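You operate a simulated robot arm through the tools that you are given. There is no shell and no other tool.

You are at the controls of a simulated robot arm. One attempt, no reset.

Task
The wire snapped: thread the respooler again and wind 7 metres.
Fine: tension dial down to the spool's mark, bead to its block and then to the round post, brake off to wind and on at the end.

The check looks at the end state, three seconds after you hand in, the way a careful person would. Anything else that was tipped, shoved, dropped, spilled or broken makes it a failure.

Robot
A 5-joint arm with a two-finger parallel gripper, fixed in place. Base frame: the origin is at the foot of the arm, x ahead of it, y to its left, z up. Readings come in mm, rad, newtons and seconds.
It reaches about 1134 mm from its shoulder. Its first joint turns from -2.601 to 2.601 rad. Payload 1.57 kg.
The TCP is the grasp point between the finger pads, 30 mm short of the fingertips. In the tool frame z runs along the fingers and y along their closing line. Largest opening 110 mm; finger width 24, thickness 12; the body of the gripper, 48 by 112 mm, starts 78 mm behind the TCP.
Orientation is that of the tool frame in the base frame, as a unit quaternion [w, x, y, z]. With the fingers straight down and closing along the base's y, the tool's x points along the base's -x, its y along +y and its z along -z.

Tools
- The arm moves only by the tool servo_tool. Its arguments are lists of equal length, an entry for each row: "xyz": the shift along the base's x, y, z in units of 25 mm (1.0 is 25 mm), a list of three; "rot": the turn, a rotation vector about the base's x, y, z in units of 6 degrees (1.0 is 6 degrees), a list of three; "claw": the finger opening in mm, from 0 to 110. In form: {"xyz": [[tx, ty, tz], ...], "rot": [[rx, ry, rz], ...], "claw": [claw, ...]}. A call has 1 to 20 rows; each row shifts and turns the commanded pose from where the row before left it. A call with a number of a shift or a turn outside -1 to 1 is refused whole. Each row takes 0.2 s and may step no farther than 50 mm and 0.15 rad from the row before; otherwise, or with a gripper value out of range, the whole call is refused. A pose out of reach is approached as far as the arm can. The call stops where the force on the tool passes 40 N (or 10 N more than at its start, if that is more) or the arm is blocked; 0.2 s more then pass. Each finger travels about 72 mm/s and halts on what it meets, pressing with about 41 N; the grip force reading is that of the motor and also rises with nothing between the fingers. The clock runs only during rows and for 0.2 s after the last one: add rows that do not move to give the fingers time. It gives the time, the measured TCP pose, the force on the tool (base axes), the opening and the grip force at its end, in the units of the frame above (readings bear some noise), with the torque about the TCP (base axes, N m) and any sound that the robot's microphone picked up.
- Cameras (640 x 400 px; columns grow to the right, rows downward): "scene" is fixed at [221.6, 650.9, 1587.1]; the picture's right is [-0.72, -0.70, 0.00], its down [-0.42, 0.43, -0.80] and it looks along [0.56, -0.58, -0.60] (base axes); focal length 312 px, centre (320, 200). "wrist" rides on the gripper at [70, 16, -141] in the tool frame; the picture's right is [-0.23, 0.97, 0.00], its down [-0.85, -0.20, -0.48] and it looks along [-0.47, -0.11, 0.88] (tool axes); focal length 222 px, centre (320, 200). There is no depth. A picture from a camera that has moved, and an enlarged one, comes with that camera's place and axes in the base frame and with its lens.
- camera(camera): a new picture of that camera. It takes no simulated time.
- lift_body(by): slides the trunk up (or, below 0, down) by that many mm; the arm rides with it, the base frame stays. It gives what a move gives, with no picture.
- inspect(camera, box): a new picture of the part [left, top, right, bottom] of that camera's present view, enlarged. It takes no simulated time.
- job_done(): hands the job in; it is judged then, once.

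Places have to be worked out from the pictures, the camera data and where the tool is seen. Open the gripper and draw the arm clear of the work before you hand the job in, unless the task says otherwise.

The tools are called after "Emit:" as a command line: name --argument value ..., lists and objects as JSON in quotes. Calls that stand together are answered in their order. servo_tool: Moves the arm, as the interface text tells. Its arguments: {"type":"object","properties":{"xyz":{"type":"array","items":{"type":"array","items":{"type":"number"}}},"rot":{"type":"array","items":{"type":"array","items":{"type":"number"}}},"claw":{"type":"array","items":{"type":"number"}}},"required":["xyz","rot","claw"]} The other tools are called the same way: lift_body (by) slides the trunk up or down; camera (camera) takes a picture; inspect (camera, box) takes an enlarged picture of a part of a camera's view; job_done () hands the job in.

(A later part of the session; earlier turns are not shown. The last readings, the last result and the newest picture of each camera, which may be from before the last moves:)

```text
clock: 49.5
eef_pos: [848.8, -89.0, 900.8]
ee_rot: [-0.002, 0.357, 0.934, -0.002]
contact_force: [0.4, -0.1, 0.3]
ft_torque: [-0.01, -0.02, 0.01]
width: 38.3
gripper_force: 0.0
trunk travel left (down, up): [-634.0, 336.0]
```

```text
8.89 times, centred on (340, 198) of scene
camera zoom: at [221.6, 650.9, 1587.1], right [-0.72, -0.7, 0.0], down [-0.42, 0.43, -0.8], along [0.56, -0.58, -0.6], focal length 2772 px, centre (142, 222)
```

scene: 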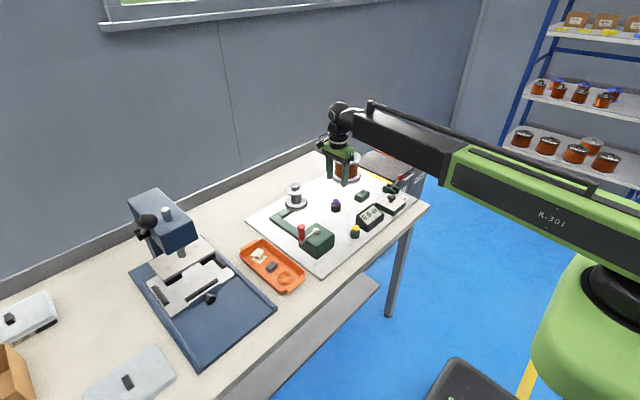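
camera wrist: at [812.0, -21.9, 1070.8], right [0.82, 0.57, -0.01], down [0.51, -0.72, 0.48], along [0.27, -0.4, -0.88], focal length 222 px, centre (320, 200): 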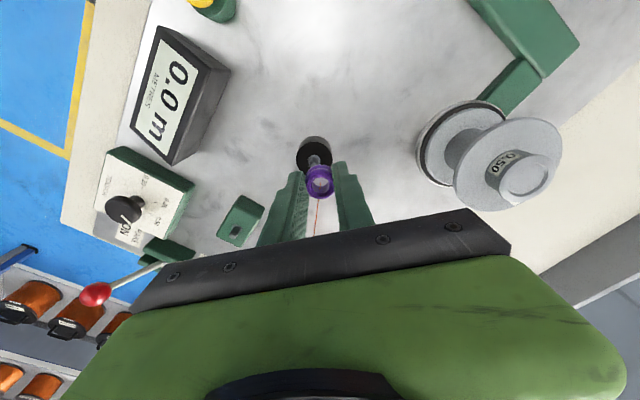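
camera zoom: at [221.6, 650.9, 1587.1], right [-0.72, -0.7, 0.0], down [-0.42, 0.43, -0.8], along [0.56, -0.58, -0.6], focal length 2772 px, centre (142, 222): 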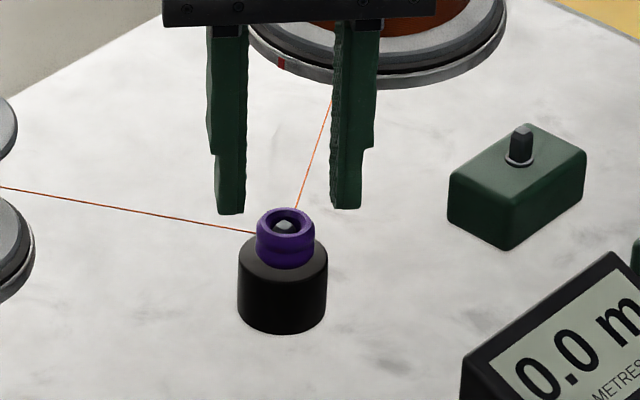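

The bead sits properly on the round post with the wire threaded through. Next the brake: the lever ball is at about (726, -334, 911), leaning to ON (-x). I'll rise, close the fingers, and go to the -x side of the ball.

Emit:
lift_body --by 80

Emit:
servo_tool --xyz '[[-0.65, -0.984, 0], [-0.65, -0.984, 0], [-0.65, -0.984, 0], [-0.65, -0.984, 0], [-0.65, -0.984, 0], [-0.65, -0.984, 0], [-0.65, -0.984, 0], [-0.65, -0.984, 0], [-0.65, -0.984, 0], [-0.65, -0.984, 0], [0, 0, 0]]' --rot '[[0, 0, 0.7], [0, 0, 0.7], [0, 0, 0.7], [0, 0, 0.7], [0, 0, 0.7], [0, 0, 0.7], [0, 0, 0.7], [0, 0, 0.7], [0, 0, 0.7], [0, 0, 0.7], [0, 0, 0]]' --claw '[38, 38, 30, 20, 10, 0, 0, 0, 0, 0, 0]'

Emit:
camera --camera "wrist"

Emit:
inspect --camera "scene" --box '[280, 130, 430, 230]'

```text
clock: 50.7
eef_pos: [849.1, -89.2, 981.4]
ee_rot: [-0.002, 0.358, 0.934, -0.003]
contact_force: [0.3, 0.1, -0.1]
ft_torque: [0.06, -0.02, -0.03]
width: 38.1
gripper_force: 0.1
trunk travel left (down, up): [-714.0, 256.0]
```

```text
clock: 53.1
eef_pos: [686.1, -337.1, 981.1]
ee_rot: [-0.001, -0.002, 1.0, -0.003]
contact_force: [-0.2, 0.0, 0.2]
ft_torque: [-0.02, 0.03, -0.01]
width: 0.0
gripper_force: 21.1
trunk travel left (down, up): [-714.0, 256.0]
```

```text
taken
camera wrist: at [616.1, -319.7, 1121.8], right [0.22, 0.97, -0.01], down [0.86, -0.19, 0.48], along [0.47, -0.11, -0.88], focal length 222 px, centre (320, 200)
```

wrist: 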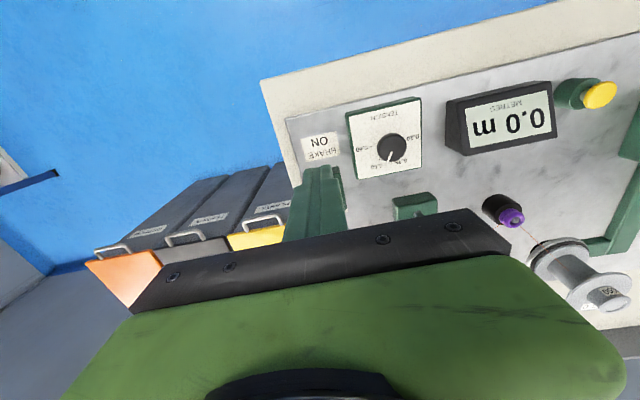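

```text
4.00 times, centred on (355, 180) of scene
camera zoom: at [221.6, 650.9, 1587.1], right [-0.72, -0.7, 0.0], down [-0.42, 0.43, -0.8], along [0.56, -0.58, -0.6], focal length 1248 px, centre (180, 280)
```

zoom: 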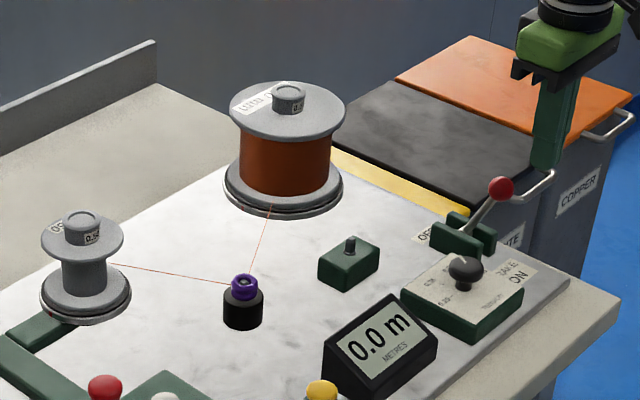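

Fingers are closed on the ON side of the ball. Lowering 56 mm so the fingers stand at ball height.

Emit:
lift_body --by -56

Emit:
inspect --camera "scene" --box '[360, 140, 430, 200]'

Emit:
inspect --camera "wrist" --box '[220, 80, 420, 240]'

```text
clock: 54.1
eef_pos: [685.0, -336.9, 925.3]
ee_rot: [0.0, -0.002, 1.0, -0.003]
contact_force: [-0.2, -0.3, 0.3]
ft_torque: [0.0, 0.02, -0.01]
width: 0.1
gripper_force: 21.2
trunk travel left (down, up): [-658.0, 312.0]
```

```text
6.67 times, centred on (395, 170) of scene
camera zoom: at [221.6, 650.9, 1587.1], right [-0.72, -0.7, 0.0], down [-0.42, 0.43, -0.8], along [0.56, -0.58, -0.6], focal length 2079 px, centre (-180, 400)
```

zoom: 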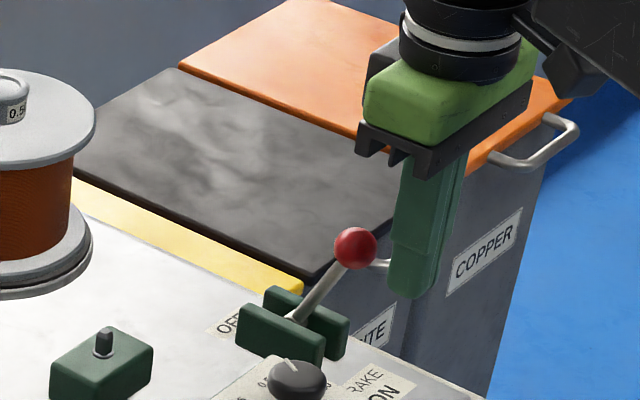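

```text
2.50 times, centred on (320, 160) of wrist
camera zoom: at [616.2, -319.3, 1065.8], right [0.22, 0.97, -0.01], down [0.86, -0.19, 0.48], along [0.47, -0.11, -0.88], focal length 555 px, centre (320, 300)
```

zoom: 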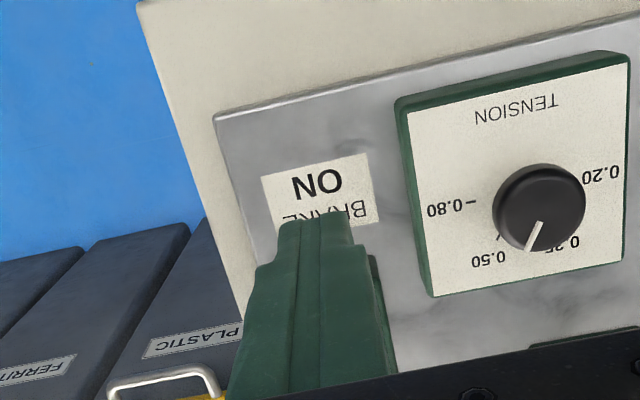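

The finger is clear of the ball. Before pushing, this view makes me want to double-check the dial pointer.

Emit:
inspect --camera "wrist" --box '[345, 100, 425, 165]'

Emit:
inspect --camera "scene" --box '[378, 185, 412, 210]'

```text
6.15 times, centred on (385, 132) of wrist
camera zoom: at [616.2, -319.3, 1065.8], right [0.22, 0.97, -0.01], down [0.86, -0.19, 0.48], along [0.47, -0.11, -0.88], focal length 1367 px, centre (-80, 615)
```

zoom: 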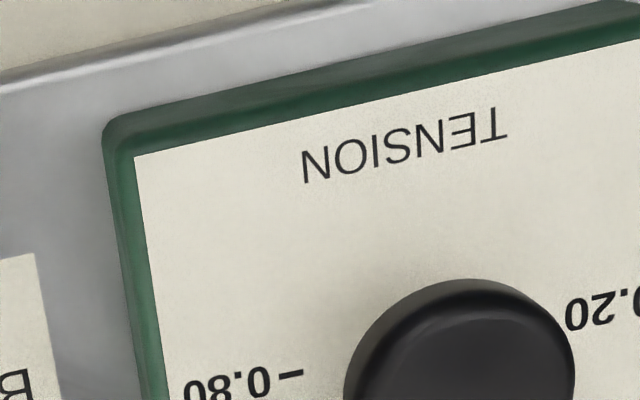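

```text
16.00 times, centred on (395, 198) of scene
camera zoom: at [221.6, 650.9, 1587.1], right [-0.72, -0.7, 0.0], down [-0.42, 0.43, -0.8], along [0.56, -0.58, -0.6], focal length 4990 px, centre (-880, 240)
```

zoom: 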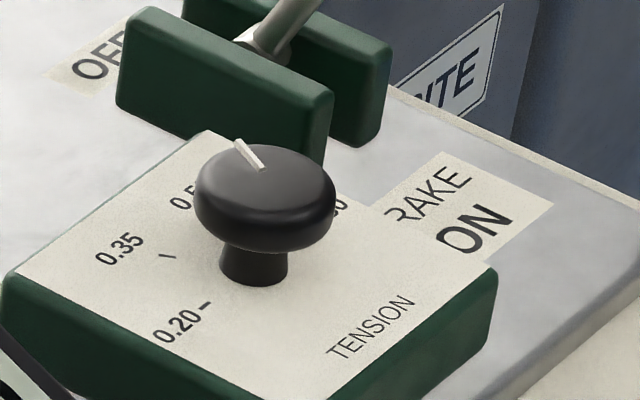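

Emit:
inspect --camera "wrist" --box '[370, 140, 440, 190]'

Emit:
inspect --camera "scene" --box '[384, 190, 400, 206]'

```text
8.00 times, centred on (405, 165) of wrist
camera zoom: at [616.2, -319.3, 1065.8], right [0.22, 0.97, -0.01], down [0.86, -0.19, 0.48], along [0.47, -0.11, -0.88], focal length 1777 px, centre (-360, 480)
```

zoom: 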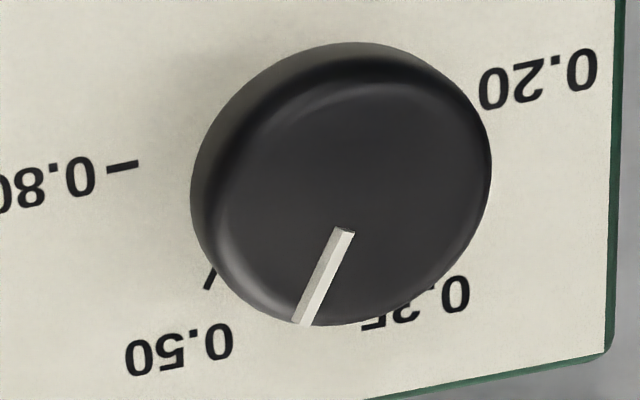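

```text
16.00 times, centred on (392, 198) of scene
camera zoom: at [221.6, 650.9, 1587.1], right [-0.72, -0.7, 0.0], down [-0.42, 0.43, -0.8], along [0.56, -0.58, -0.6], focal length 4990 px, centre (-832, 232)
```

zoom: 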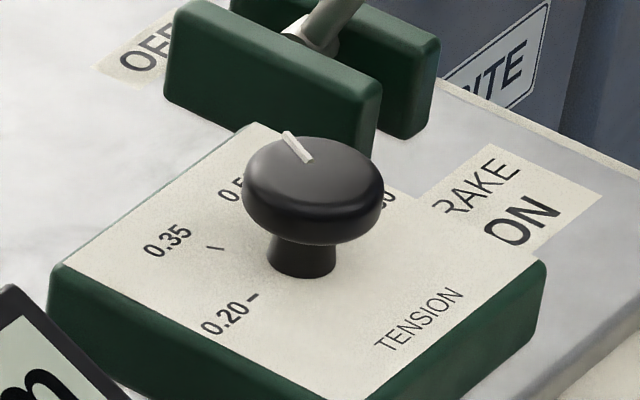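

Careful geometry puts the pointer at about 118° versus 120° for 0.50, effectively on the mark. Now pushing the brake lever toward OFF slowly.

Emit:
servo_tool --xyz '[[0.4, 0.05, 0], [0.4, 0, 0], [0.4, 0, 0], [0.4, 0, 0], [0.4, 0, 0], [0.4, 0, 0], [0.4, 0, 0]]' --rot '[[0, 0, 0], [0, 0, 0], [0, 0, 0], [0, 0, 0], [0, 0, 0], [0, 0, 0], [0, 0, 0]]' --claw '[0, 0, 0, 0, 0, 0, 0]'

Emit:
inspect --camera "scene" --box '[360, 140, 430, 200]'

```text
clock: 55.7
eef_pos: [758.2, -334.0, 926.1]
ee_rot: [-0.001, -0.001, 1.0, -0.003]
contact_force: [0.2, 0.6, 0.7]
ft_torque: [0.0, 0.01, 0.02]
width: 0.1
gripper_force: 21.2
trunk travel left (down, up): [-658.0, 312.0]
```

```text
6.67 times, centred on (395, 170) of scene
camera zoom: at [221.6, 650.9, 1587.1], right [-0.72, -0.7, 0.0], down [-0.42, 0.43, -0.8], along [0.56, -0.58, -0.6], focal length 2079 px, centre (-180, 400)
```

zoom: 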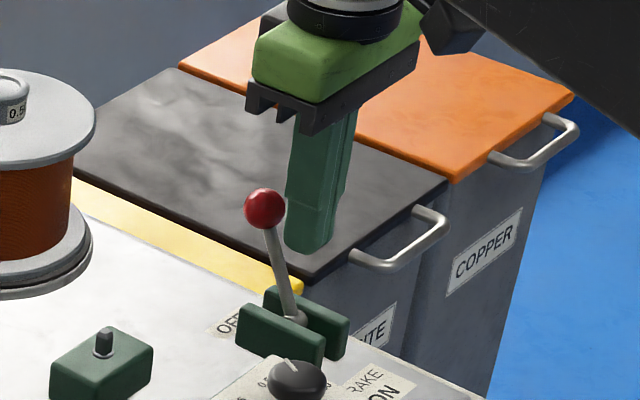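

The ball is now at about x≈791, the symmetric OFF position, slightly ahead of the finger (it seems to have snapped over). A gentle nudge to check that it is at its stop.

Emit:
servo_tool --xyz '[[0.2, 0, 0], [0.2, 0, 0], [0.1, 0, 0]]' --rot '[[0, 0, 0], [0, 0, 0], [0, 0, 0]]' --claw '[0, 0, 0]'

Emit:
inspect --camera "scene" --box '[360, 140, 430, 200]'

```text
clock: 56.5
eef_pos: [769.2, -334.4, 925.3]
ee_rot: [-0.001, -0.001, 1.0, -0.002]
contact_force: [-3.2, 0.4, -0.5]
ft_torque: [-0.01, 0.09, -0.02]
width: 0.0
gripper_force: 21.2
trunk travel left (down, up): [-658.0, 312.0]
```

```text
6.67 times, centred on (395, 170) of scene
camera zoom: at [221.6, 650.9, 1587.1], right [-0.72, -0.7, 0.0], down [-0.42, 0.43, -0.8], along [0.56, -0.58, -0.6], focal length 2079 px, centre (-180, 400)
```

zoom: 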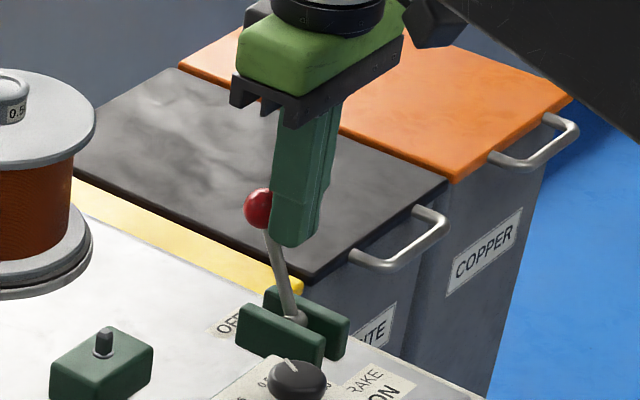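

The lever is against its OFF stop. I'll back away, rise, and travel over to the crank (hub ≈ (762, 109), handle ≈ (761, 175), handle z 890–950).

Emit:
servo_tool --xyz '[[-0.6, 0, 0], [-0.6, 0, 0], [-0.6, 0, 0]]' --rot '[[0, 0, 0], [0, 0, 0], [0, 0, 0]]' --claw '[0, 0, 0]'

Emit:
lift_body --by 80

Emit:
servo_tool --xyz '[[0.08, 1, 0], [0.08, 1, 0], [0.08, 1, 0], [0.08, 1, 0], [0.08, 1, 0], [0.08, 1, 0], [0.08, 1, 0], [0.08, 1, 0], [0.08, 1, 0], [0.08, 1, 0], [0.08, 1, 0], [0.08, 1, 0], [0.08, 1, 0], [0.08, 1, 0], [0.08, 1, 0], [0.08, 1, 0], [0.08, 1, 0], [0, 1, 0], [0, 0.4, 0], [0, 0, 0]]' --rot '[[0, 0, 0], [0, 0, 0], [0, 0, 0], [0, 0, 0], [0, 0, 0], [0, 0, 0], [0, 0, 0], [0, 0, 0], [0, 0, 0], [0, 0, 0], [0, 0, 0], [0, 0, 0], [0, 0, 0], [0, 0, 0], [0, 0, 0], [0, 0, 0], [0, 0, 0], [0, 0, 0], [0, 0, 0], [0, 0, 0]]' --claw '[0, 0, 0, 10, 20, 30, 40, 50, 60, 60, 60, 60, 60, 60, 60, 60, 60, 60, 60, 60]'

Emit:
camera --camera "wrist"

Emit:
camera --camera "scene"

```text
clock: 57.3
eef_pos: [723.9, -334.3, 925.1]
ee_rot: [0.0, -0.001, 1.0, -0.003]
contact_force: [0.3, 1.2, 0.1]
ft_torque: [0.0, -0.01, 0.01]
width: 0.0
gripper_force: 21.7
trunk travel left (down, up): [-658.0, 312.0]
```

```text
clock: 58.5
eef_pos: [724.2, -333.9, 1005.5]
ee_rot: [-0.001, -0.001, 1.0, -0.003]
contact_force: [0.4, 0.1, 0.0]
ft_torque: [0.0, 0.02, -0.02]
width: 0.0
gripper_force: 20.9
trunk travel left (down, up): [-738.0, 232.0]
```

```text
clock: 62.7
eef_pos: [759.6, 125.8, 1004.8]
ee_rot: [-0.001, -0.001, 1.0, -0.002]
contact_force: [-0.2, -1.3, -0.6]
ft_torque: [0.0, -0.04, 0.01]
width: 60.2
gripper_force: 0.1
trunk travel left (down, up): [-738.0, 232.0]
```

```text
taken
camera wrist: at [690.3, 143.9, 1145.8], right [0.22, 0.97, -0.01], down [0.86, -0.19, 0.48], along [0.47, -0.11, -0.88], focal length 222 px, centre (320, 200)
```

wrist: 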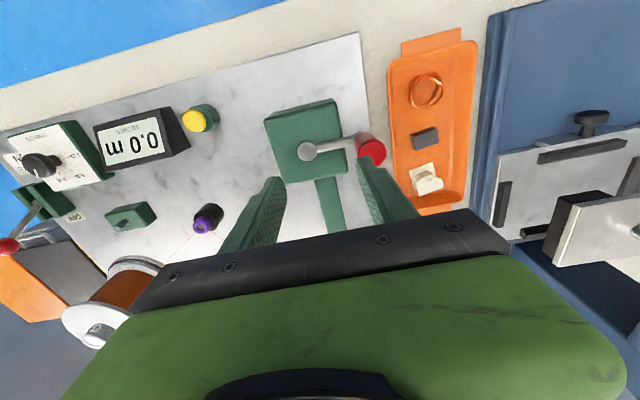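

```text
taken
```

scene: 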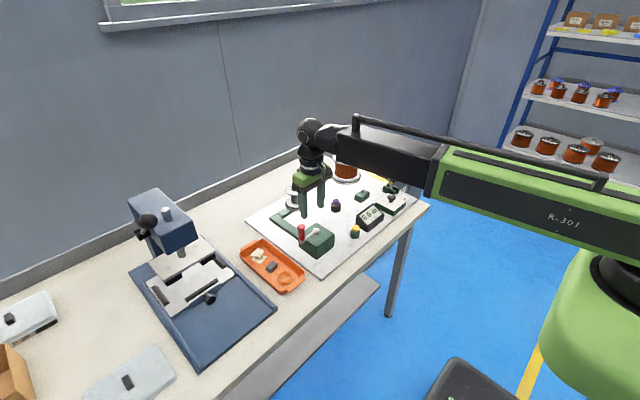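

Emit:
inspect --camera "wrist" --box '[260, 100, 400, 200]'

Emit:
inspect --camera "scene" --box '[280, 190, 350, 260]'

```text
4.00 times, centred on (330, 150) of wrist
camera zoom: at [690.3, 143.9, 1145.8], right [0.22, 0.97, -0.01], down [0.86, -0.19, 0.48], along [0.47, -0.11, -0.88], focal length 888 px, centre (280, 400)
```

zoom: 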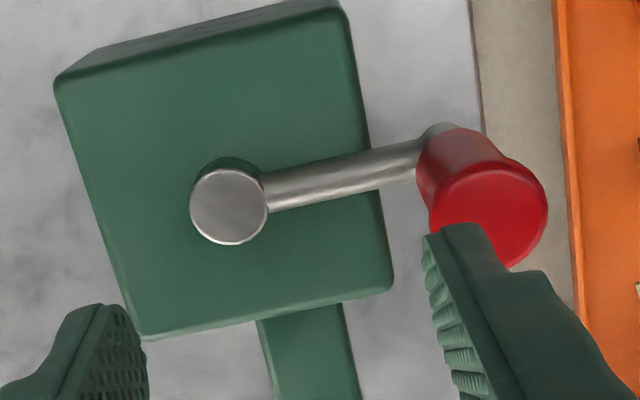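

```text
5.71 times, centred on (315, 225) of scene
camera zoom: at [221.6, 650.9, 1587.1], right [-0.72, -0.7, 0.0], down [-0.42, 0.43, -0.8], along [0.56, -0.58, -0.6], focal length 1782 px, centre (349, 57)
```

zoom: 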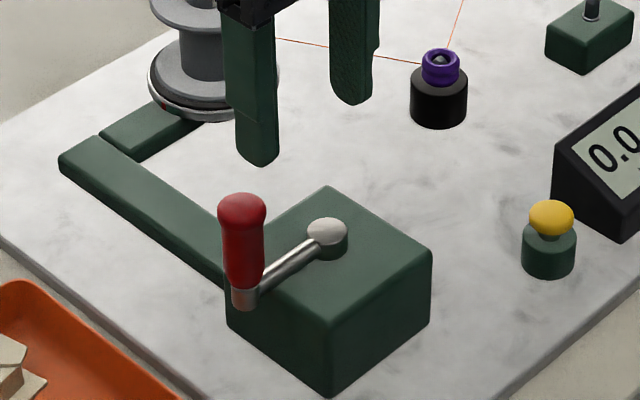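

Hub ≈ (760, 111), handle axis ≈ (759.5, 175.4), so crank radius ≈ 64.5 mm. I'll move above the handle and lower around it.

Emit:
servo_tool --xyz '[[0, 0.66, 0], [0, 0.66, 0], [0, 0.66, 0], [0, 0, 0]]' --rot '[[0, 0, 0], [0, 0, 0], [0, 0, 0], [0, 0, 0]]' --claw '[60, 60, 60, 60]'

Emit:
inspect --camera "wrist" --box '[240, 100, 400, 210]'

Emit:
inspect --camera "scene" --box '[280, 180, 350, 250]'

```text
clock: 63.7
eef_pos: [757.4, 174.6, 1005.2]
ee_rot: [-0.001, -0.001, 1.0, -0.002]
contact_force: [-0.2, 0.6, -0.2]
ft_torque: [-0.01, 0.03, 0.0]
width: 60.0
gripper_force: 0.1
trunk travel left (down, up): [-738.0, 232.0]
```

```text
3.64 times, centred on (320, 155) of wrist
camera zoom: at [687.7, 192.2, 1145.8], right [0.22, 0.97, -0.01], down [0.86, -0.19, 0.48], along [0.47, -0.11, -0.88], focal length 808 px, centre (320, 364)
```

zoom: 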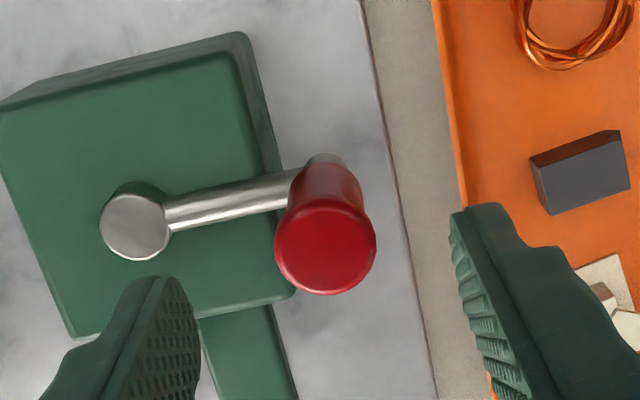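

```text
5.71 times, centred on (315, 215) of scene
camera zoom: at [221.6, 650.9, 1587.1], right [-0.72, -0.7, 0.0], down [-0.42, 0.43, -0.8], along [0.56, -0.58, -0.6], focal length 1782 px, centre (349, 114)
```

zoom: 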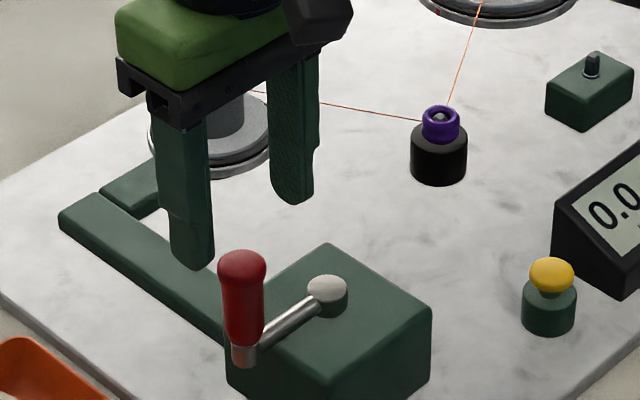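

Handle measures ≈ (758.5, 176). Small correction and lower 71 mm with the fingers either side of it.

Emit:
servo_tool --xyz '[[0.03, 0.06, 0], [0, 0, 0]]' --rot '[[0, 0, 0], [0, 0, 0]]' --claw '[60, 60]'

Emit:
lift_body --by -71

Emit:
inspect --camera "wrist" --box '[240, 100, 400, 210]'

Emit:
inspect --camera "scene" --box '[280, 190, 350, 260]'

```text
clock: 64.3
eef_pos: [757.2, 175.0, 1004.7]
ee_rot: [-0.001, -0.001, 1.0, -0.003]
contact_force: [0.4, -0.6, -0.4]
ft_torque: [-0.02, 0.0, 0.03]
width: 60.1
gripper_force: 0.1
trunk travel left (down, up): [-738.0, 232.0]
```

```text
clock: 65.3
eef_pos: [757.7, 175.6, 934.5]
ee_rot: [-0.001, -0.001, 1.0, -0.003]
contact_force: [0.1, 0.7, -1.1]
ft_torque: [-0.02, 0.0, -0.03]
width: 59.9
gripper_force: 0.1
trunk travel left (down, up): [-667.0, 303.0]
```

```text
3.64 times, centred on (320, 155) of wrist
camera zoom: at [688.1, 193.6, 1074.9], right [0.22, 0.97, -0.01], down [0.86, -0.19, 0.48], along [0.47, -0.11, -0.88], focal length 808 px, centre (320, 364)
```

zoom: 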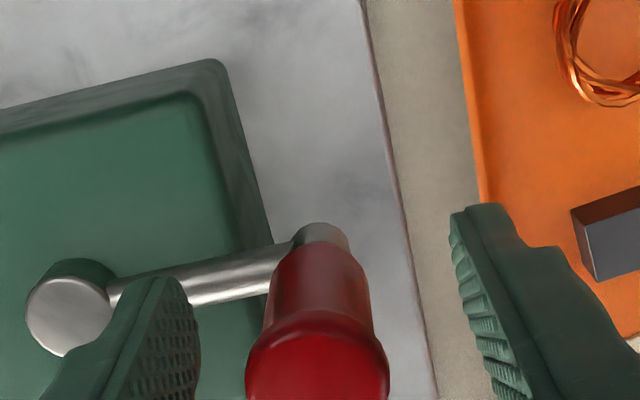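

```text
5.71 times, centred on (315, 225) of scene
camera zoom: at [221.6, 650.9, 1587.1], right [-0.72, -0.7, 0.0], down [-0.42, 0.43, -0.8], along [0.56, -0.58, -0.6], focal length 1782 px, centre (349, 57)
```

zoom: 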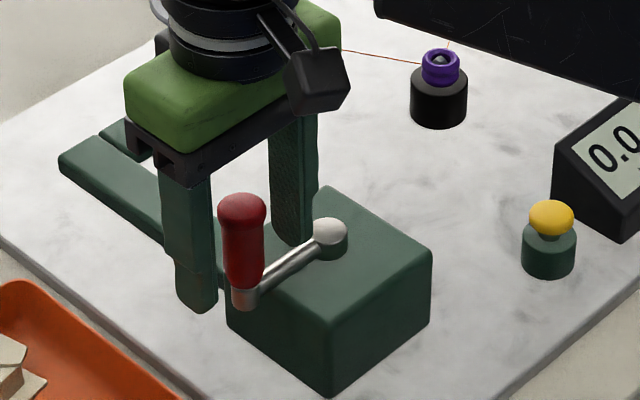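

The handle stands between the fingers. Closing on it.

Emit:
servo_tool --xyz '[[0.04, 0.04, 0], [0, 0, 0], [0, 0, 0], [0, 0, 0]]' --rot '[[0, 0, 0], [0, 0, 0], [0, 0, 0], [0, 0, 0]]' --claw '[15, 15, 15, 15]'

Emit:
inspect --camera "wrist" --box '[240, 100, 400, 230]'

Emit:
inspect --camera "scene" --box '[280, 190, 350, 260]'

```text
clock: 66.3
eef_pos: [758.7, 174.9, 934.6]
ee_rot: [0.0, -0.001, 1.0, -0.004]
contact_force: [-1.0, -14.9, -2.8]
ft_torque: [0.08, -0.08, -0.04]
width: 25.7
gripper_force: 37.1
trunk travel left (down, up): [-667.0, 303.0]
```

```text
3.08 times, centred on (320, 165) of wrist
camera zoom: at [689.2, 192.7, 1074.9], right [0.23, 0.97, -0.01], down [0.86, -0.2, 0.48], along [0.46, -0.11, -0.88], focal length 684 px, centre (320, 308)
```

zoom: 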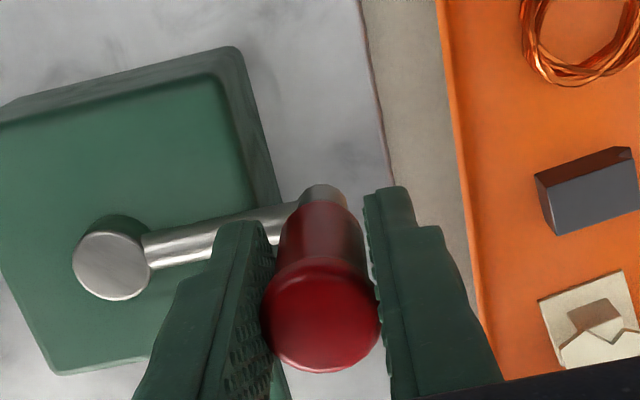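

```text
5.71 times, centred on (315, 225) of scene
camera zoom: at [221.6, 650.9, 1587.1], right [-0.72, -0.7, 0.0], down [-0.42, 0.43, -0.8], along [0.56, -0.58, -0.6], focal length 1782 px, centre (349, 57)
```

zoom: 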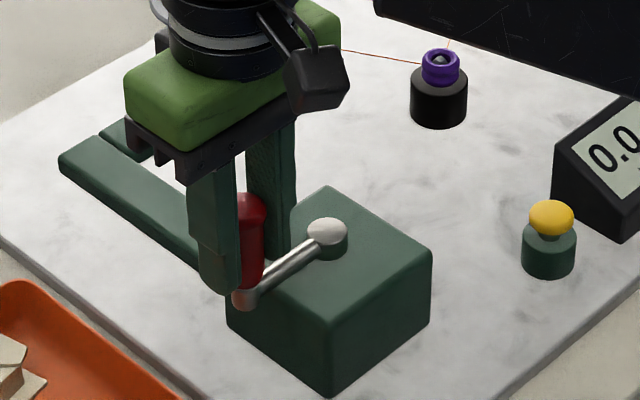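

Gripped at 25.7 mm; the handle sits ~63 mm from the hub. I'll try a small 20° counter-clockwise arc (wire geometry suggests this) with the tool orientation fixed, watching force and the counter.

Emit:
servo_tool --xyz '[[-0.22, -0.01, 0], [-0.219, -0.03, 0], [-0.216, -0.048, 0], [-0.21, -0.065, 0], [0, 0, 0]]' --rot '[[0, 0, 0], [0, 0, 0], [0, 0, 0], [0, 0, 0], [0, 0, 0]]' --claw '[15, 15, 15, 15, 15]'

Emit:
inspect --camera "scene" --box '[280, 190, 400, 260]'

Emit:
inspect --camera "wrist" --box '[240, 100, 400, 230]'

```text
clock: 67.5
eef_pos: [739.2, 171.4, 933.8]
ee_rot: [0.0, -0.002, 1.0, -0.003]
contact_force: [7.5, -20.4, 2.7]
ft_torque: [0.21, -0.09, -0.01]
width: 26.0
gripper_force: 37.2
trunk travel left (down, up): [-667.0, 303.0]
```

```text
5.33 times, centred on (340, 225) of scene
camera zoom: at [221.6, 650.9, 1587.1], right [-0.72, -0.7, 0.0], down [-0.42, 0.43, -0.8], along [0.56, -0.58, -0.6], focal length 1663 px, centre (213, 67)
```

zoom: 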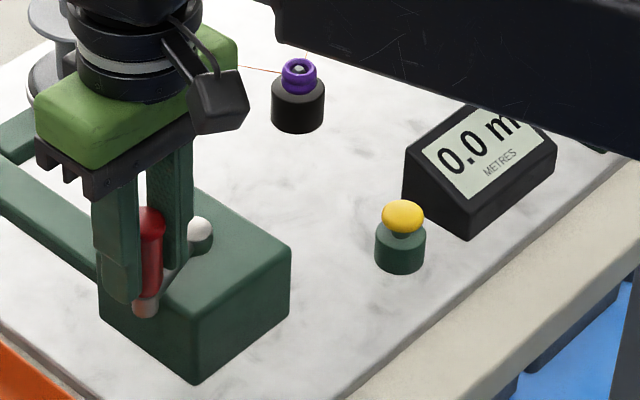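

```text
3.08 times, centred on (320, 165) of wrist
camera zoom: at [668.6, 189.3, 1074.8], right [0.23, 0.97, -0.01], down [0.86, -0.2, 0.48], along [0.47, -0.11, -0.88], focal length 684 px, centre (320, 308)
```

zoom: 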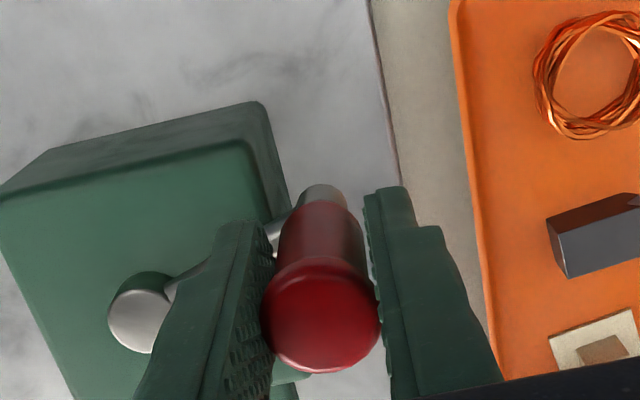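

The crank turns with the grip; the force shows my commanded radius was ~2 mm too large, giving a TCP circle centre ≈ (759.5, 112), R ≈ 63. I'll continue counter-clockwise to 185° along the corrected circle.

Emit:
servo_tool --xyz '[[-0.22, -0.184, 0], [-0.38, -0.22, 0], [-0.336, -0.284, 0], [-0.284, -0.336, 0], [-0.22, -0.38, 0], [-0.152, -0.412, 0], [-0.076, -0.432, 0], [0, -0.44, 0], [0, 0, 0]]' --rot '[[0, 0, 0], [0, 0, 0], [0, 0, 0], [0, 0, 0], [0, 0, 0], [0, 0, 0], [0, 0, 0], [0, 0, 0], [0, 0, 0]]' --claw '[15, 15, 15, 15, 15, 15, 15, 15, 15]'

Emit:
inspect --camera "scene" --box '[280, 190, 400, 260]'

Emit:
inspect --camera "wrist" --box '[100, 80, 400, 230]'

```text
clock: 69.5
eef_pos: [694.0, 107.8, 933.4]
ee_rot: [-0.002, -0.002, 1.0, -0.003]
contact_force: [-23.2, 0.2, -18.5]
ft_torque: [0.02, -0.12, -0.01]
width: 25.9
gripper_force: 37.0
trunk travel left (down, up): [-667.0, 303.0]
```

```text
5.33 times, centred on (340, 225) of scene
camera zoom: at [221.6, 650.9, 1587.1], right [-0.72, -0.7, 0.0], down [-0.42, 0.43, -0.8], along [0.56, -0.58, -0.6], focal length 1663 px, centre (213, 67)
```

zoom: 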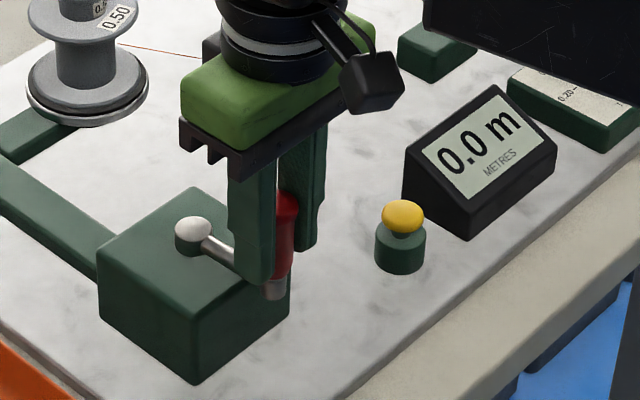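

```text
2.13 times, centred on (250, 155) of wrist
camera zoom: at [624.7, 125.5, 1075.2], right [0.22, 0.97, -0.01], down [0.86, -0.19, 0.48], along [0.46, -0.11, -0.88], focal length 474 px, centre (469, 296)
```

zoom: 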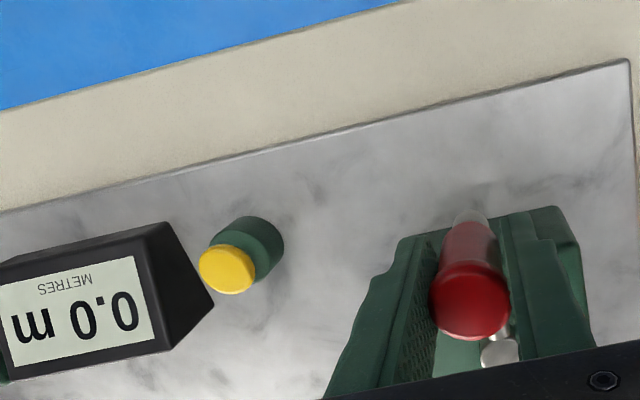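

Counter still reads 0.0 after about a quarter turn. I'll check whether the take-up turntable's red mark has moved.

Emit:
inspect --camera "scene" --box '[275, 175, 345, 220]'

Emit:
inspect --camera "scene" --box '[320, 145, 380, 190]'

```text
8.89 times, centred on (310, 198) of scene
camera zoom: at [221.6, 650.9, 1587.1], right [-0.72, -0.7, 0.0], down [-0.42, 0.43, -0.8], along [0.56, -0.58, -0.6], focal length 2772 px, centre (409, 222)
```

zoom: 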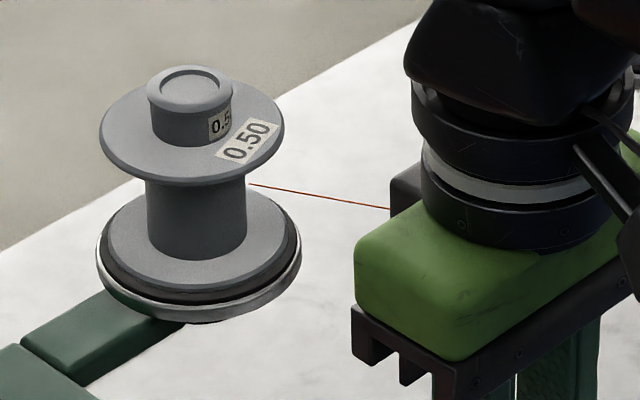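

```text
8.89 times, centred on (350, 168) of scene
camera zoom: at [221.6, 650.9, 1587.1], right [-0.72, -0.7, 0.0], down [-0.42, 0.43, -0.8], along [0.56, -0.58, -0.6], focal length 2772 px, centre (53, 489)
```

zoom: 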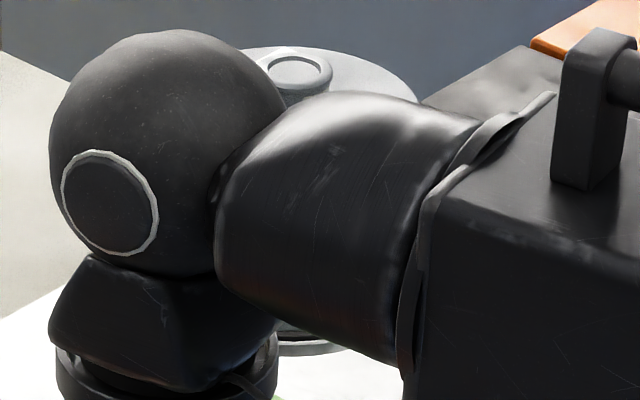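

The take-up did rotate (its label has swung round), with the wire tangent on the far side consistent with counter-clockwise winding. Continuing counter-clockwise to 270° with refined centre (759.5, 110.5), R 65.

Emit:
servo_tool --xyz '[[0, -0.512, 0], [0.26, -0.628, 0], [0.412, -0.54, 0], [0.54, -0.412, 0], [0.628, -0.26, 0], [0.672, -0.088, 0], [0, 0, 0]]' --rot '[[0, 0, 0], [0, 0, 0], [0, 0, 0], [0, 0, 0], [0, 0, 0], [0, 0, 0], [0, 0, 0]]' --claw '[15, 15, 15, 15, 15, 15, 15]'

Emit:
inspect --camera "scene" --box '[260, 175, 400, 260]'

Emit:
camera --camera "wrist"

```text
clock: 71.2
eef_pos: [760.4, 44.7, 934.7]
ee_rot: [0.001, -0.002, 1.0, -0.003]
contact_force: [0.1, 6.9, 7.3]
ft_torque: [0.06, -1.02, 0.04]
width: 25.8
gripper_force: 37.5
trunk travel left (down, up): [-667.0, 303.0]
```

```text
4.57 times, centred on (330, 218) of scene
camera zoom: at [221.6, 650.9, 1587.1], right [-0.72, -0.7, 0.0], down [-0.42, 0.43, -0.8], along [0.56, -0.58, -0.6], focal length 1426 px, centre (274, 120)
```

zoom: 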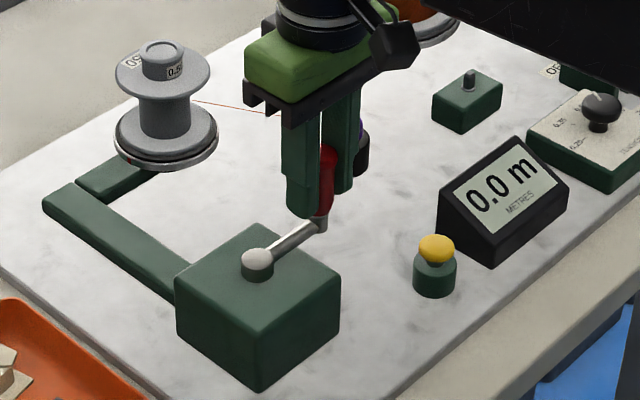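

```text
taken
camera wrist: at [689.8, 62.3, 1075.2], right [0.22, 0.97, 0.0], down [0.86, -0.19, 0.48], along [0.47, -0.11, -0.88], focal length 222 px, centre (320, 200)
```

wrist: 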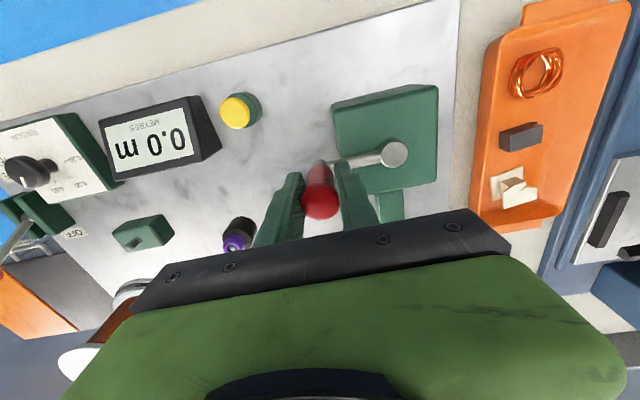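

Half a crank turn made one take-up turn (label back where it was), yet the counter still shows 0.0. I'll look closely at the take-up core and the wire before choosing direction.

Emit:
inspect --camera "scene" --box '[278, 180, 328, 215]'

Emit:
inspect --camera "scene" --box '[350, 200, 390, 235]'

```text
11.43 times, centred on (303, 198) of scene
camera zoom: at [221.6, 650.9, 1587.1], right [-0.72, -0.7, 0.0], down [-0.42, 0.43, -0.8], along [0.56, -0.58, -0.6], focal length 3564 px, centre (514, 229)
```

zoom: 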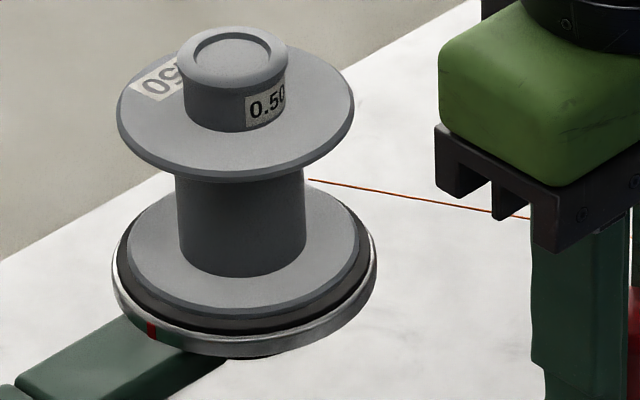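

```text
11.43 times, centred on (370, 218) of scene
camera zoom: at [221.6, 650.9, 1587.1], right [-0.72, -0.7, 0.0], down [-0.42, 0.43, -0.8], along [0.56, -0.58, -0.6], focal length 3564 px, centre (-251, 0)
```

zoom: 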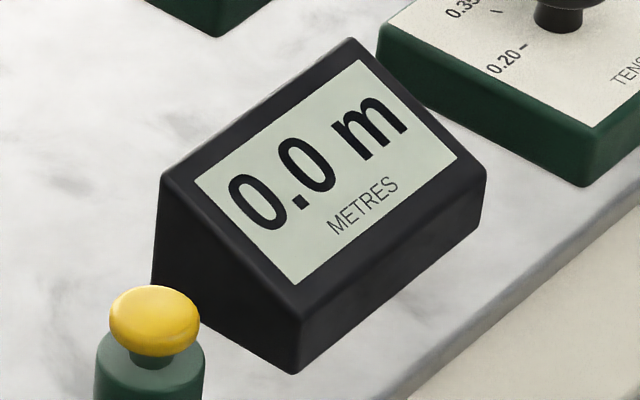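

Counter-clockwise gave no metres, so I'll test clockwise: back through 90° first, on the refined circle (759.5, 110), R 65.

Emit:
servo_tool --xyz '[[-0.673, 0.069, 0], [-0.627, 0.26, 0], [-0.538, 0.413, 0], [-0.413, 0.538, 0], [-0.26, 0.627, 0], [-0.089, 0.673, 0], [0.089, 0.673, 0], [0.26, 0.627, 0], [0.413, 0.538, 0], [0.538, 0.413, 0], [0.627, 0.26, 0], [0.673, 0.089, 0], [0, 0, 0]]' --rot '[[0, 0, 0], [0, 0, 0], [0, 0, 0], [0, 0, 0], [0, 0, 0], [0, 0, 0], [0, 0, 0], [0, 0, 0], [0, 0, 0], [0, 0, 0], [0, 0, 0], [0, 0, 0], [0, 0, 0]]' --claw '[15, 15, 15, 15, 15, 15, 15, 15, 15, 15, 15, 15, 15]'

Emit:
inspect --camera "scene" --box '[260, 175, 400, 260]'

```text
clock: 74.0
eef_pos: [755.8, 174.8, 933.5]
ee_rot: [-0.001, -0.001, 1.0, -0.003]
contact_force: [0.3, -8.0, -1.2]
ft_torque: [0.05, -0.3, 0.02]
width: 25.9
gripper_force: 36.8
trunk travel left (down, up): [-667.0, 303.0]
```

```text
4.57 times, centred on (330, 218) of scene
camera zoom: at [221.6, 650.9, 1587.1], right [-0.72, -0.7, 0.0], down [-0.42, 0.43, -0.8], along [0.56, -0.58, -0.6], focal length 1426 px, centre (274, 120)
```

zoom: 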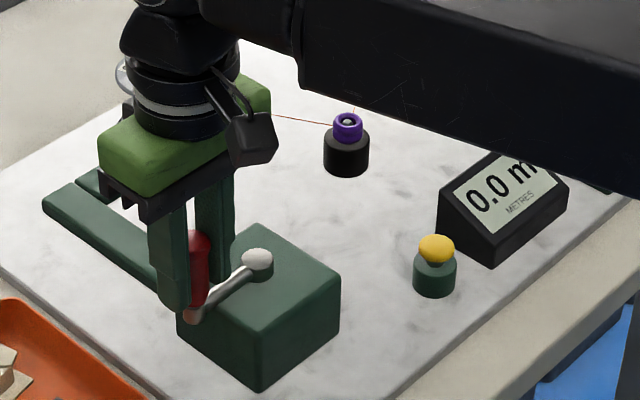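

Back at the start angle with the counter at 0.0; the motion is smooth. Continuing clockwise another half turn past the start.

Emit:
servo_tool --xyz '[[0.673, -0.089, 0], [0.627, -0.26, 0], [0.538, -0.413, 0], [0.413, -0.538, 0], [0.26, -0.627, 0], [0.089, -0.673, 0], [-0.089, -0.673, 0], [-0.26, -0.627, 0], [-0.413, -0.538, 0], [-0.538, -0.413, 0], [-0.627, -0.26, 0], [-0.673, -0.089, 0], [0, 0, 0]]' --rot '[[0, 0, 0], [0, 0, 0], [0, 0, 0], [0, 0, 0], [0, 0, 0], [0, 0, 0], [0, 0, 0], [0, 0, 0], [0, 0, 0], [0, 0, 0], [0, 0, 0], [0, 0, 0], [0, 0, 0]]' --claw '[15, 15, 15, 15, 15, 15, 15, 15, 15, 15, 15, 15, 15]'

Emit:
inspect --camera "scene" --box '[260, 175, 400, 260]'

```text
clock: 76.8
eef_pos: [758.5, 45.9, 934.1]
ee_rot: [-0.001, -0.001, 1.0, -0.003]
contact_force: [-0.1, 5.4, -0.8]
ft_torque: [-0.05, -0.13, 0.0]
width: 25.8
gripper_force: 37.4
out of reach, approached as far as the arm can: row 6
trunk travel left (down, up): [-667.0, 303.0]
```

```text
4.57 times, centred on (330, 218) of scene
camera zoom: at [221.6, 650.9, 1587.1], right [-0.72, -0.7, 0.0], down [-0.42, 0.43, -0.8], along [0.56, -0.58, -0.6], focal length 1426 px, centre (274, 120)
```

zoom: 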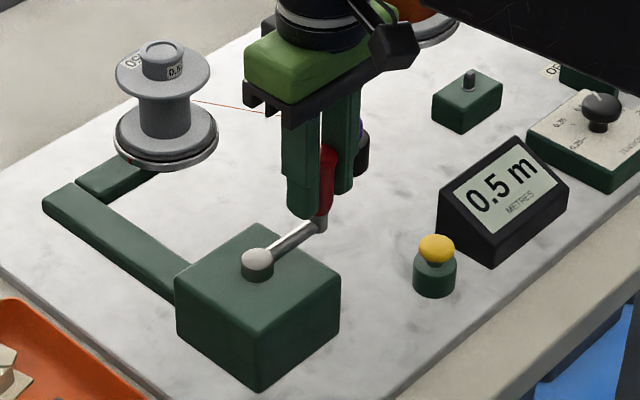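

Clockwise counts: half a turn gave 0.5 m, so about 1 m per turn. I'll wind a full clockwise turn per call and read the counter.

Emit:
servo_tool --xyz '[[-0.889, 0.157, 0], [-0.782, 0.452, 0], [-0.58, 0.692, 0], [-0.309, 0.848, 0], [0, 0.903, 0], [0.309, 0.848, 0], [0.58, 0.692, 0], [0.782, 0.452, 0], [0.889, 0.157, 0], [0.889, -0.157, 0], [0.782, -0.452, 0], [0.58, -0.692, 0], [0.309, -0.848, 0], [0, -0.903, 0], [-0.309, -0.848, 0], [-0.58, -0.692, 0], [-0.782, -0.452, 0], [-0.889, -0.157, 0], [0, 0, 0]]' --rot '[[0, 0, 0], [0, 0, 0], [0, 0, 0], [0, 0, 0], [0, 0, 0], [0, 0, 0], [0, 0, 0], [0, 0, 0], [0, 0, 0], [0, 0, 0], [0, 0, 0], [0, 0, 0], [0, 0, 0], [0, 0, 0], [0, 0, 0], [0, 0, 0], [0, 0, 0], [0, 0, 0], [0, 0, 0]]' --claw '[15, 15, 15, 15, 15, 15, 15, 15, 15, 15, 15, 15, 15, 15, 15, 15, 15, 15, 15]'

Emit:
inspect --camera "scene" --box '[260, 145, 400, 260]'

```text
clock: 80.8
eef_pos: [759.4, 44.5, 933.5]
ee_rot: [-0.001, -0.002, 1.0, -0.004]
contact_force: [0.1, 5.1, 3.4]
ft_torque: [-0.03, 0.45, -0.02]
width: 25.6
gripper_force: 37.4
out of reach, approached as far as the arm can: row 3
trunk travel left (down, up): [-667.0, 303.0]
```

```text
3.48 times, centred on (330, 202) of scene
camera zoom: at [221.6, 650.9, 1587.1], right [-0.72, -0.7, 0.0], down [-0.42, 0.43, -0.8], along [0.56, -0.58, -0.6], focal length 1085 px, centre (285, 191)
```

zoom: 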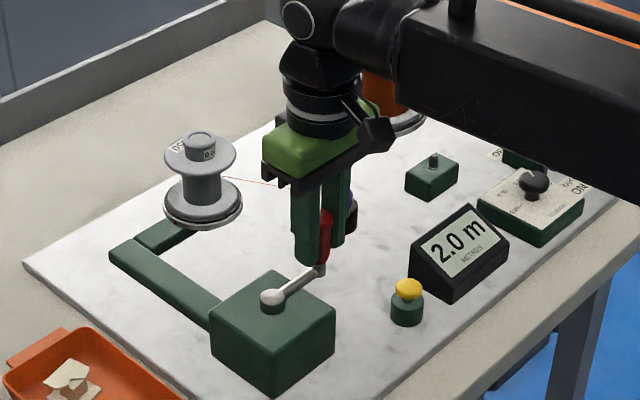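

The counter reads 2.0 m — 1.5 m for that full turn. One more full clockwise turn to confirm the rate.

Emit:
servo_tool --xyz '[[-0.889, 0.157, 0], [-0.782, 0.452, 0], [-0.58, 0.692, 0], [-0.309, 0.848, 0], [0, 0.903, 0], [0.309, 0.848, 0], [0.58, 0.692, 0], [0.782, 0.452, 0], [0.889, 0.157, 0], [0.889, -0.157, 0], [0.782, -0.452, 0], [0.58, -0.692, 0], [0.309, -0.848, 0], [0, -0.903, 0], [-0.309, -0.848, 0], [-0.58, -0.692, 0], [-0.782, -0.452, 0], [-0.889, -0.157, 0], [0, 0, 0]]' --rot '[[0, 0, 0], [0, 0, 0], [0, 0, 0], [0, 0, 0], [0, 0, 0], [0, 0, 0], [0, 0, 0], [0, 0, 0], [0, 0, 0], [0, 0, 0], [0, 0, 0], [0, 0, 0], [0, 0, 0], [0, 0, 0], [0, 0, 0], [0, 0, 0], [0, 0, 0], [0, 0, 0], [0, 0, 0]]' --claw '[15, 15, 15, 15, 15, 15, 15, 15, 15, 15, 15, 15, 15, 15, 15, 15, 15, 15, 15]'

Emit:
inspect --camera "scene" --box '[260, 145, 400, 260]'

Emit:
inspect --camera "scene" --box '[350, 200, 390, 235]'

```text
clock: 84.8
eef_pos: [757.9, 44.2, 933.9]
ee_rot: [-0.002, -0.002, 1.0, -0.003]
contact_force: [-1.1, 16.4, -3.0]
ft_torque: [-0.08, 0.64, 0.04]
width: 25.7
gripper_force: 36.7
out of reach, approached as far as the arm can: row 9, 18
trunk travel left (down, up): [-667.0, 303.0]
```

```text
3.48 times, centred on (330, 202) of scene
camera zoom: at [221.6, 650.9, 1587.1], right [-0.72, -0.7, 0.0], down [-0.42, 0.43, -0.8], along [0.56, -0.58, -0.6], focal length 1085 px, centre (285, 191)
```

zoom: 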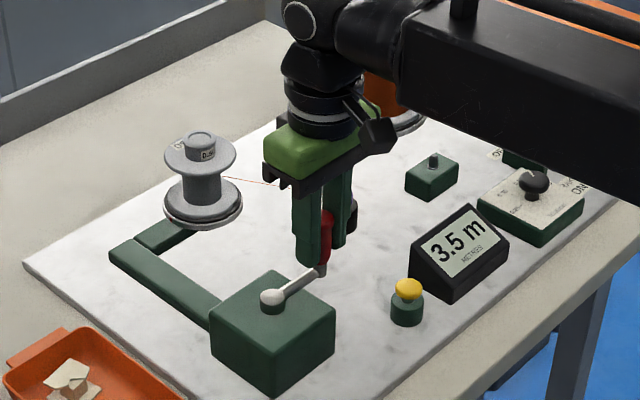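

```text
11.43 times, centred on (370, 218) of scene
camera zoom: at [221.6, 650.9, 1587.1], right [-0.72, -0.7, 0.0], down [-0.42, 0.43, -0.8], along [0.56, -0.58, -0.6], focal length 3564 px, centre (-251, 0)
```

zoom: 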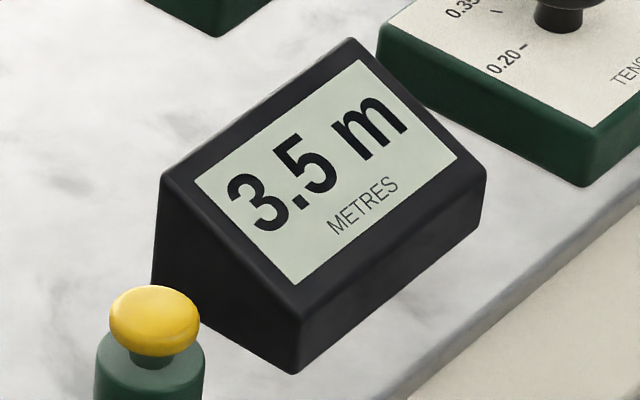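

3.5 m, confirming 1.5 m per turn. 3.5 m remain = 2⅓ turns; continuing with a slight y correction for the radial force.

Emit:
servo_tool --xyz '[[-0.889, 0.22, 0], [-0.782, 0.452, 0], [-0.58, 0.692, 0], [-0.309, 0.848, 0], [0, 0.903, 0], [0.309, 0.848, 0], [0.58, 0.692, 0], [0.782, 0.452, 0], [0.889, 0.157, 0], [0.889, -0.157, 0], [0.782, -0.452, 0], [0.58, -0.692, 0], [0.309, -0.848, 0], [0, -0.903, 0], [-0.309, -0.848, 0], [-0.58, -0.692, 0], [-0.782, -0.452, 0], [-0.889, -0.157, 0], [0, 0, 0]]' --rot '[[0, 0, 0], [0, 0, 0], [0, 0, 0], [0, 0, 0], [0, 0, 0], [0, 0, 0], [0, 0, 0], [0, 0, 0], [0, 0, 0], [0, 0, 0], [0, 0, 0], [0, 0, 0], [0, 0, 0], [0, 0, 0], [0, 0, 0], [0, 0, 0], [0, 0, 0], [0, 0, 0], [0, 0, 0]]' --claw '[15, 15, 15, 15, 15, 15, 15, 15, 15, 15, 15, 15, 15, 15, 15, 15, 15, 15, 15]'

Emit:
inspect --camera "scene" --box '[260, 145, 400, 260]'

```text
clock: 88.8
eef_pos: [759.5, 45.0, 934.3]
ee_rot: [0.0, -0.001, 1.0, -0.004]
contact_force: [0.7, 7.4, 2.6]
ft_torque: [-0.11, 0.0, -0.01]
width: 25.8
gripper_force: 36.9
trunk travel left (down, up): [-667.0, 303.0]
```

```text
3.48 times, centred on (330, 202) of scene
camera zoom: at [221.6, 650.9, 1587.1], right [-0.72, -0.7, 0.0], down [-0.42, 0.43, -0.8], along [0.56, -0.58, -0.6], focal length 1085 px, centre (285, 191)
```

zoom: 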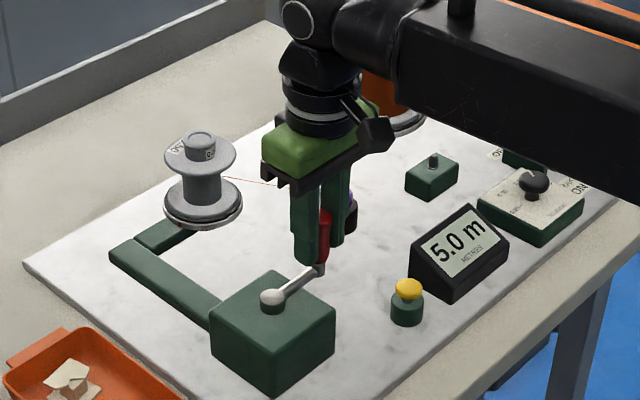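

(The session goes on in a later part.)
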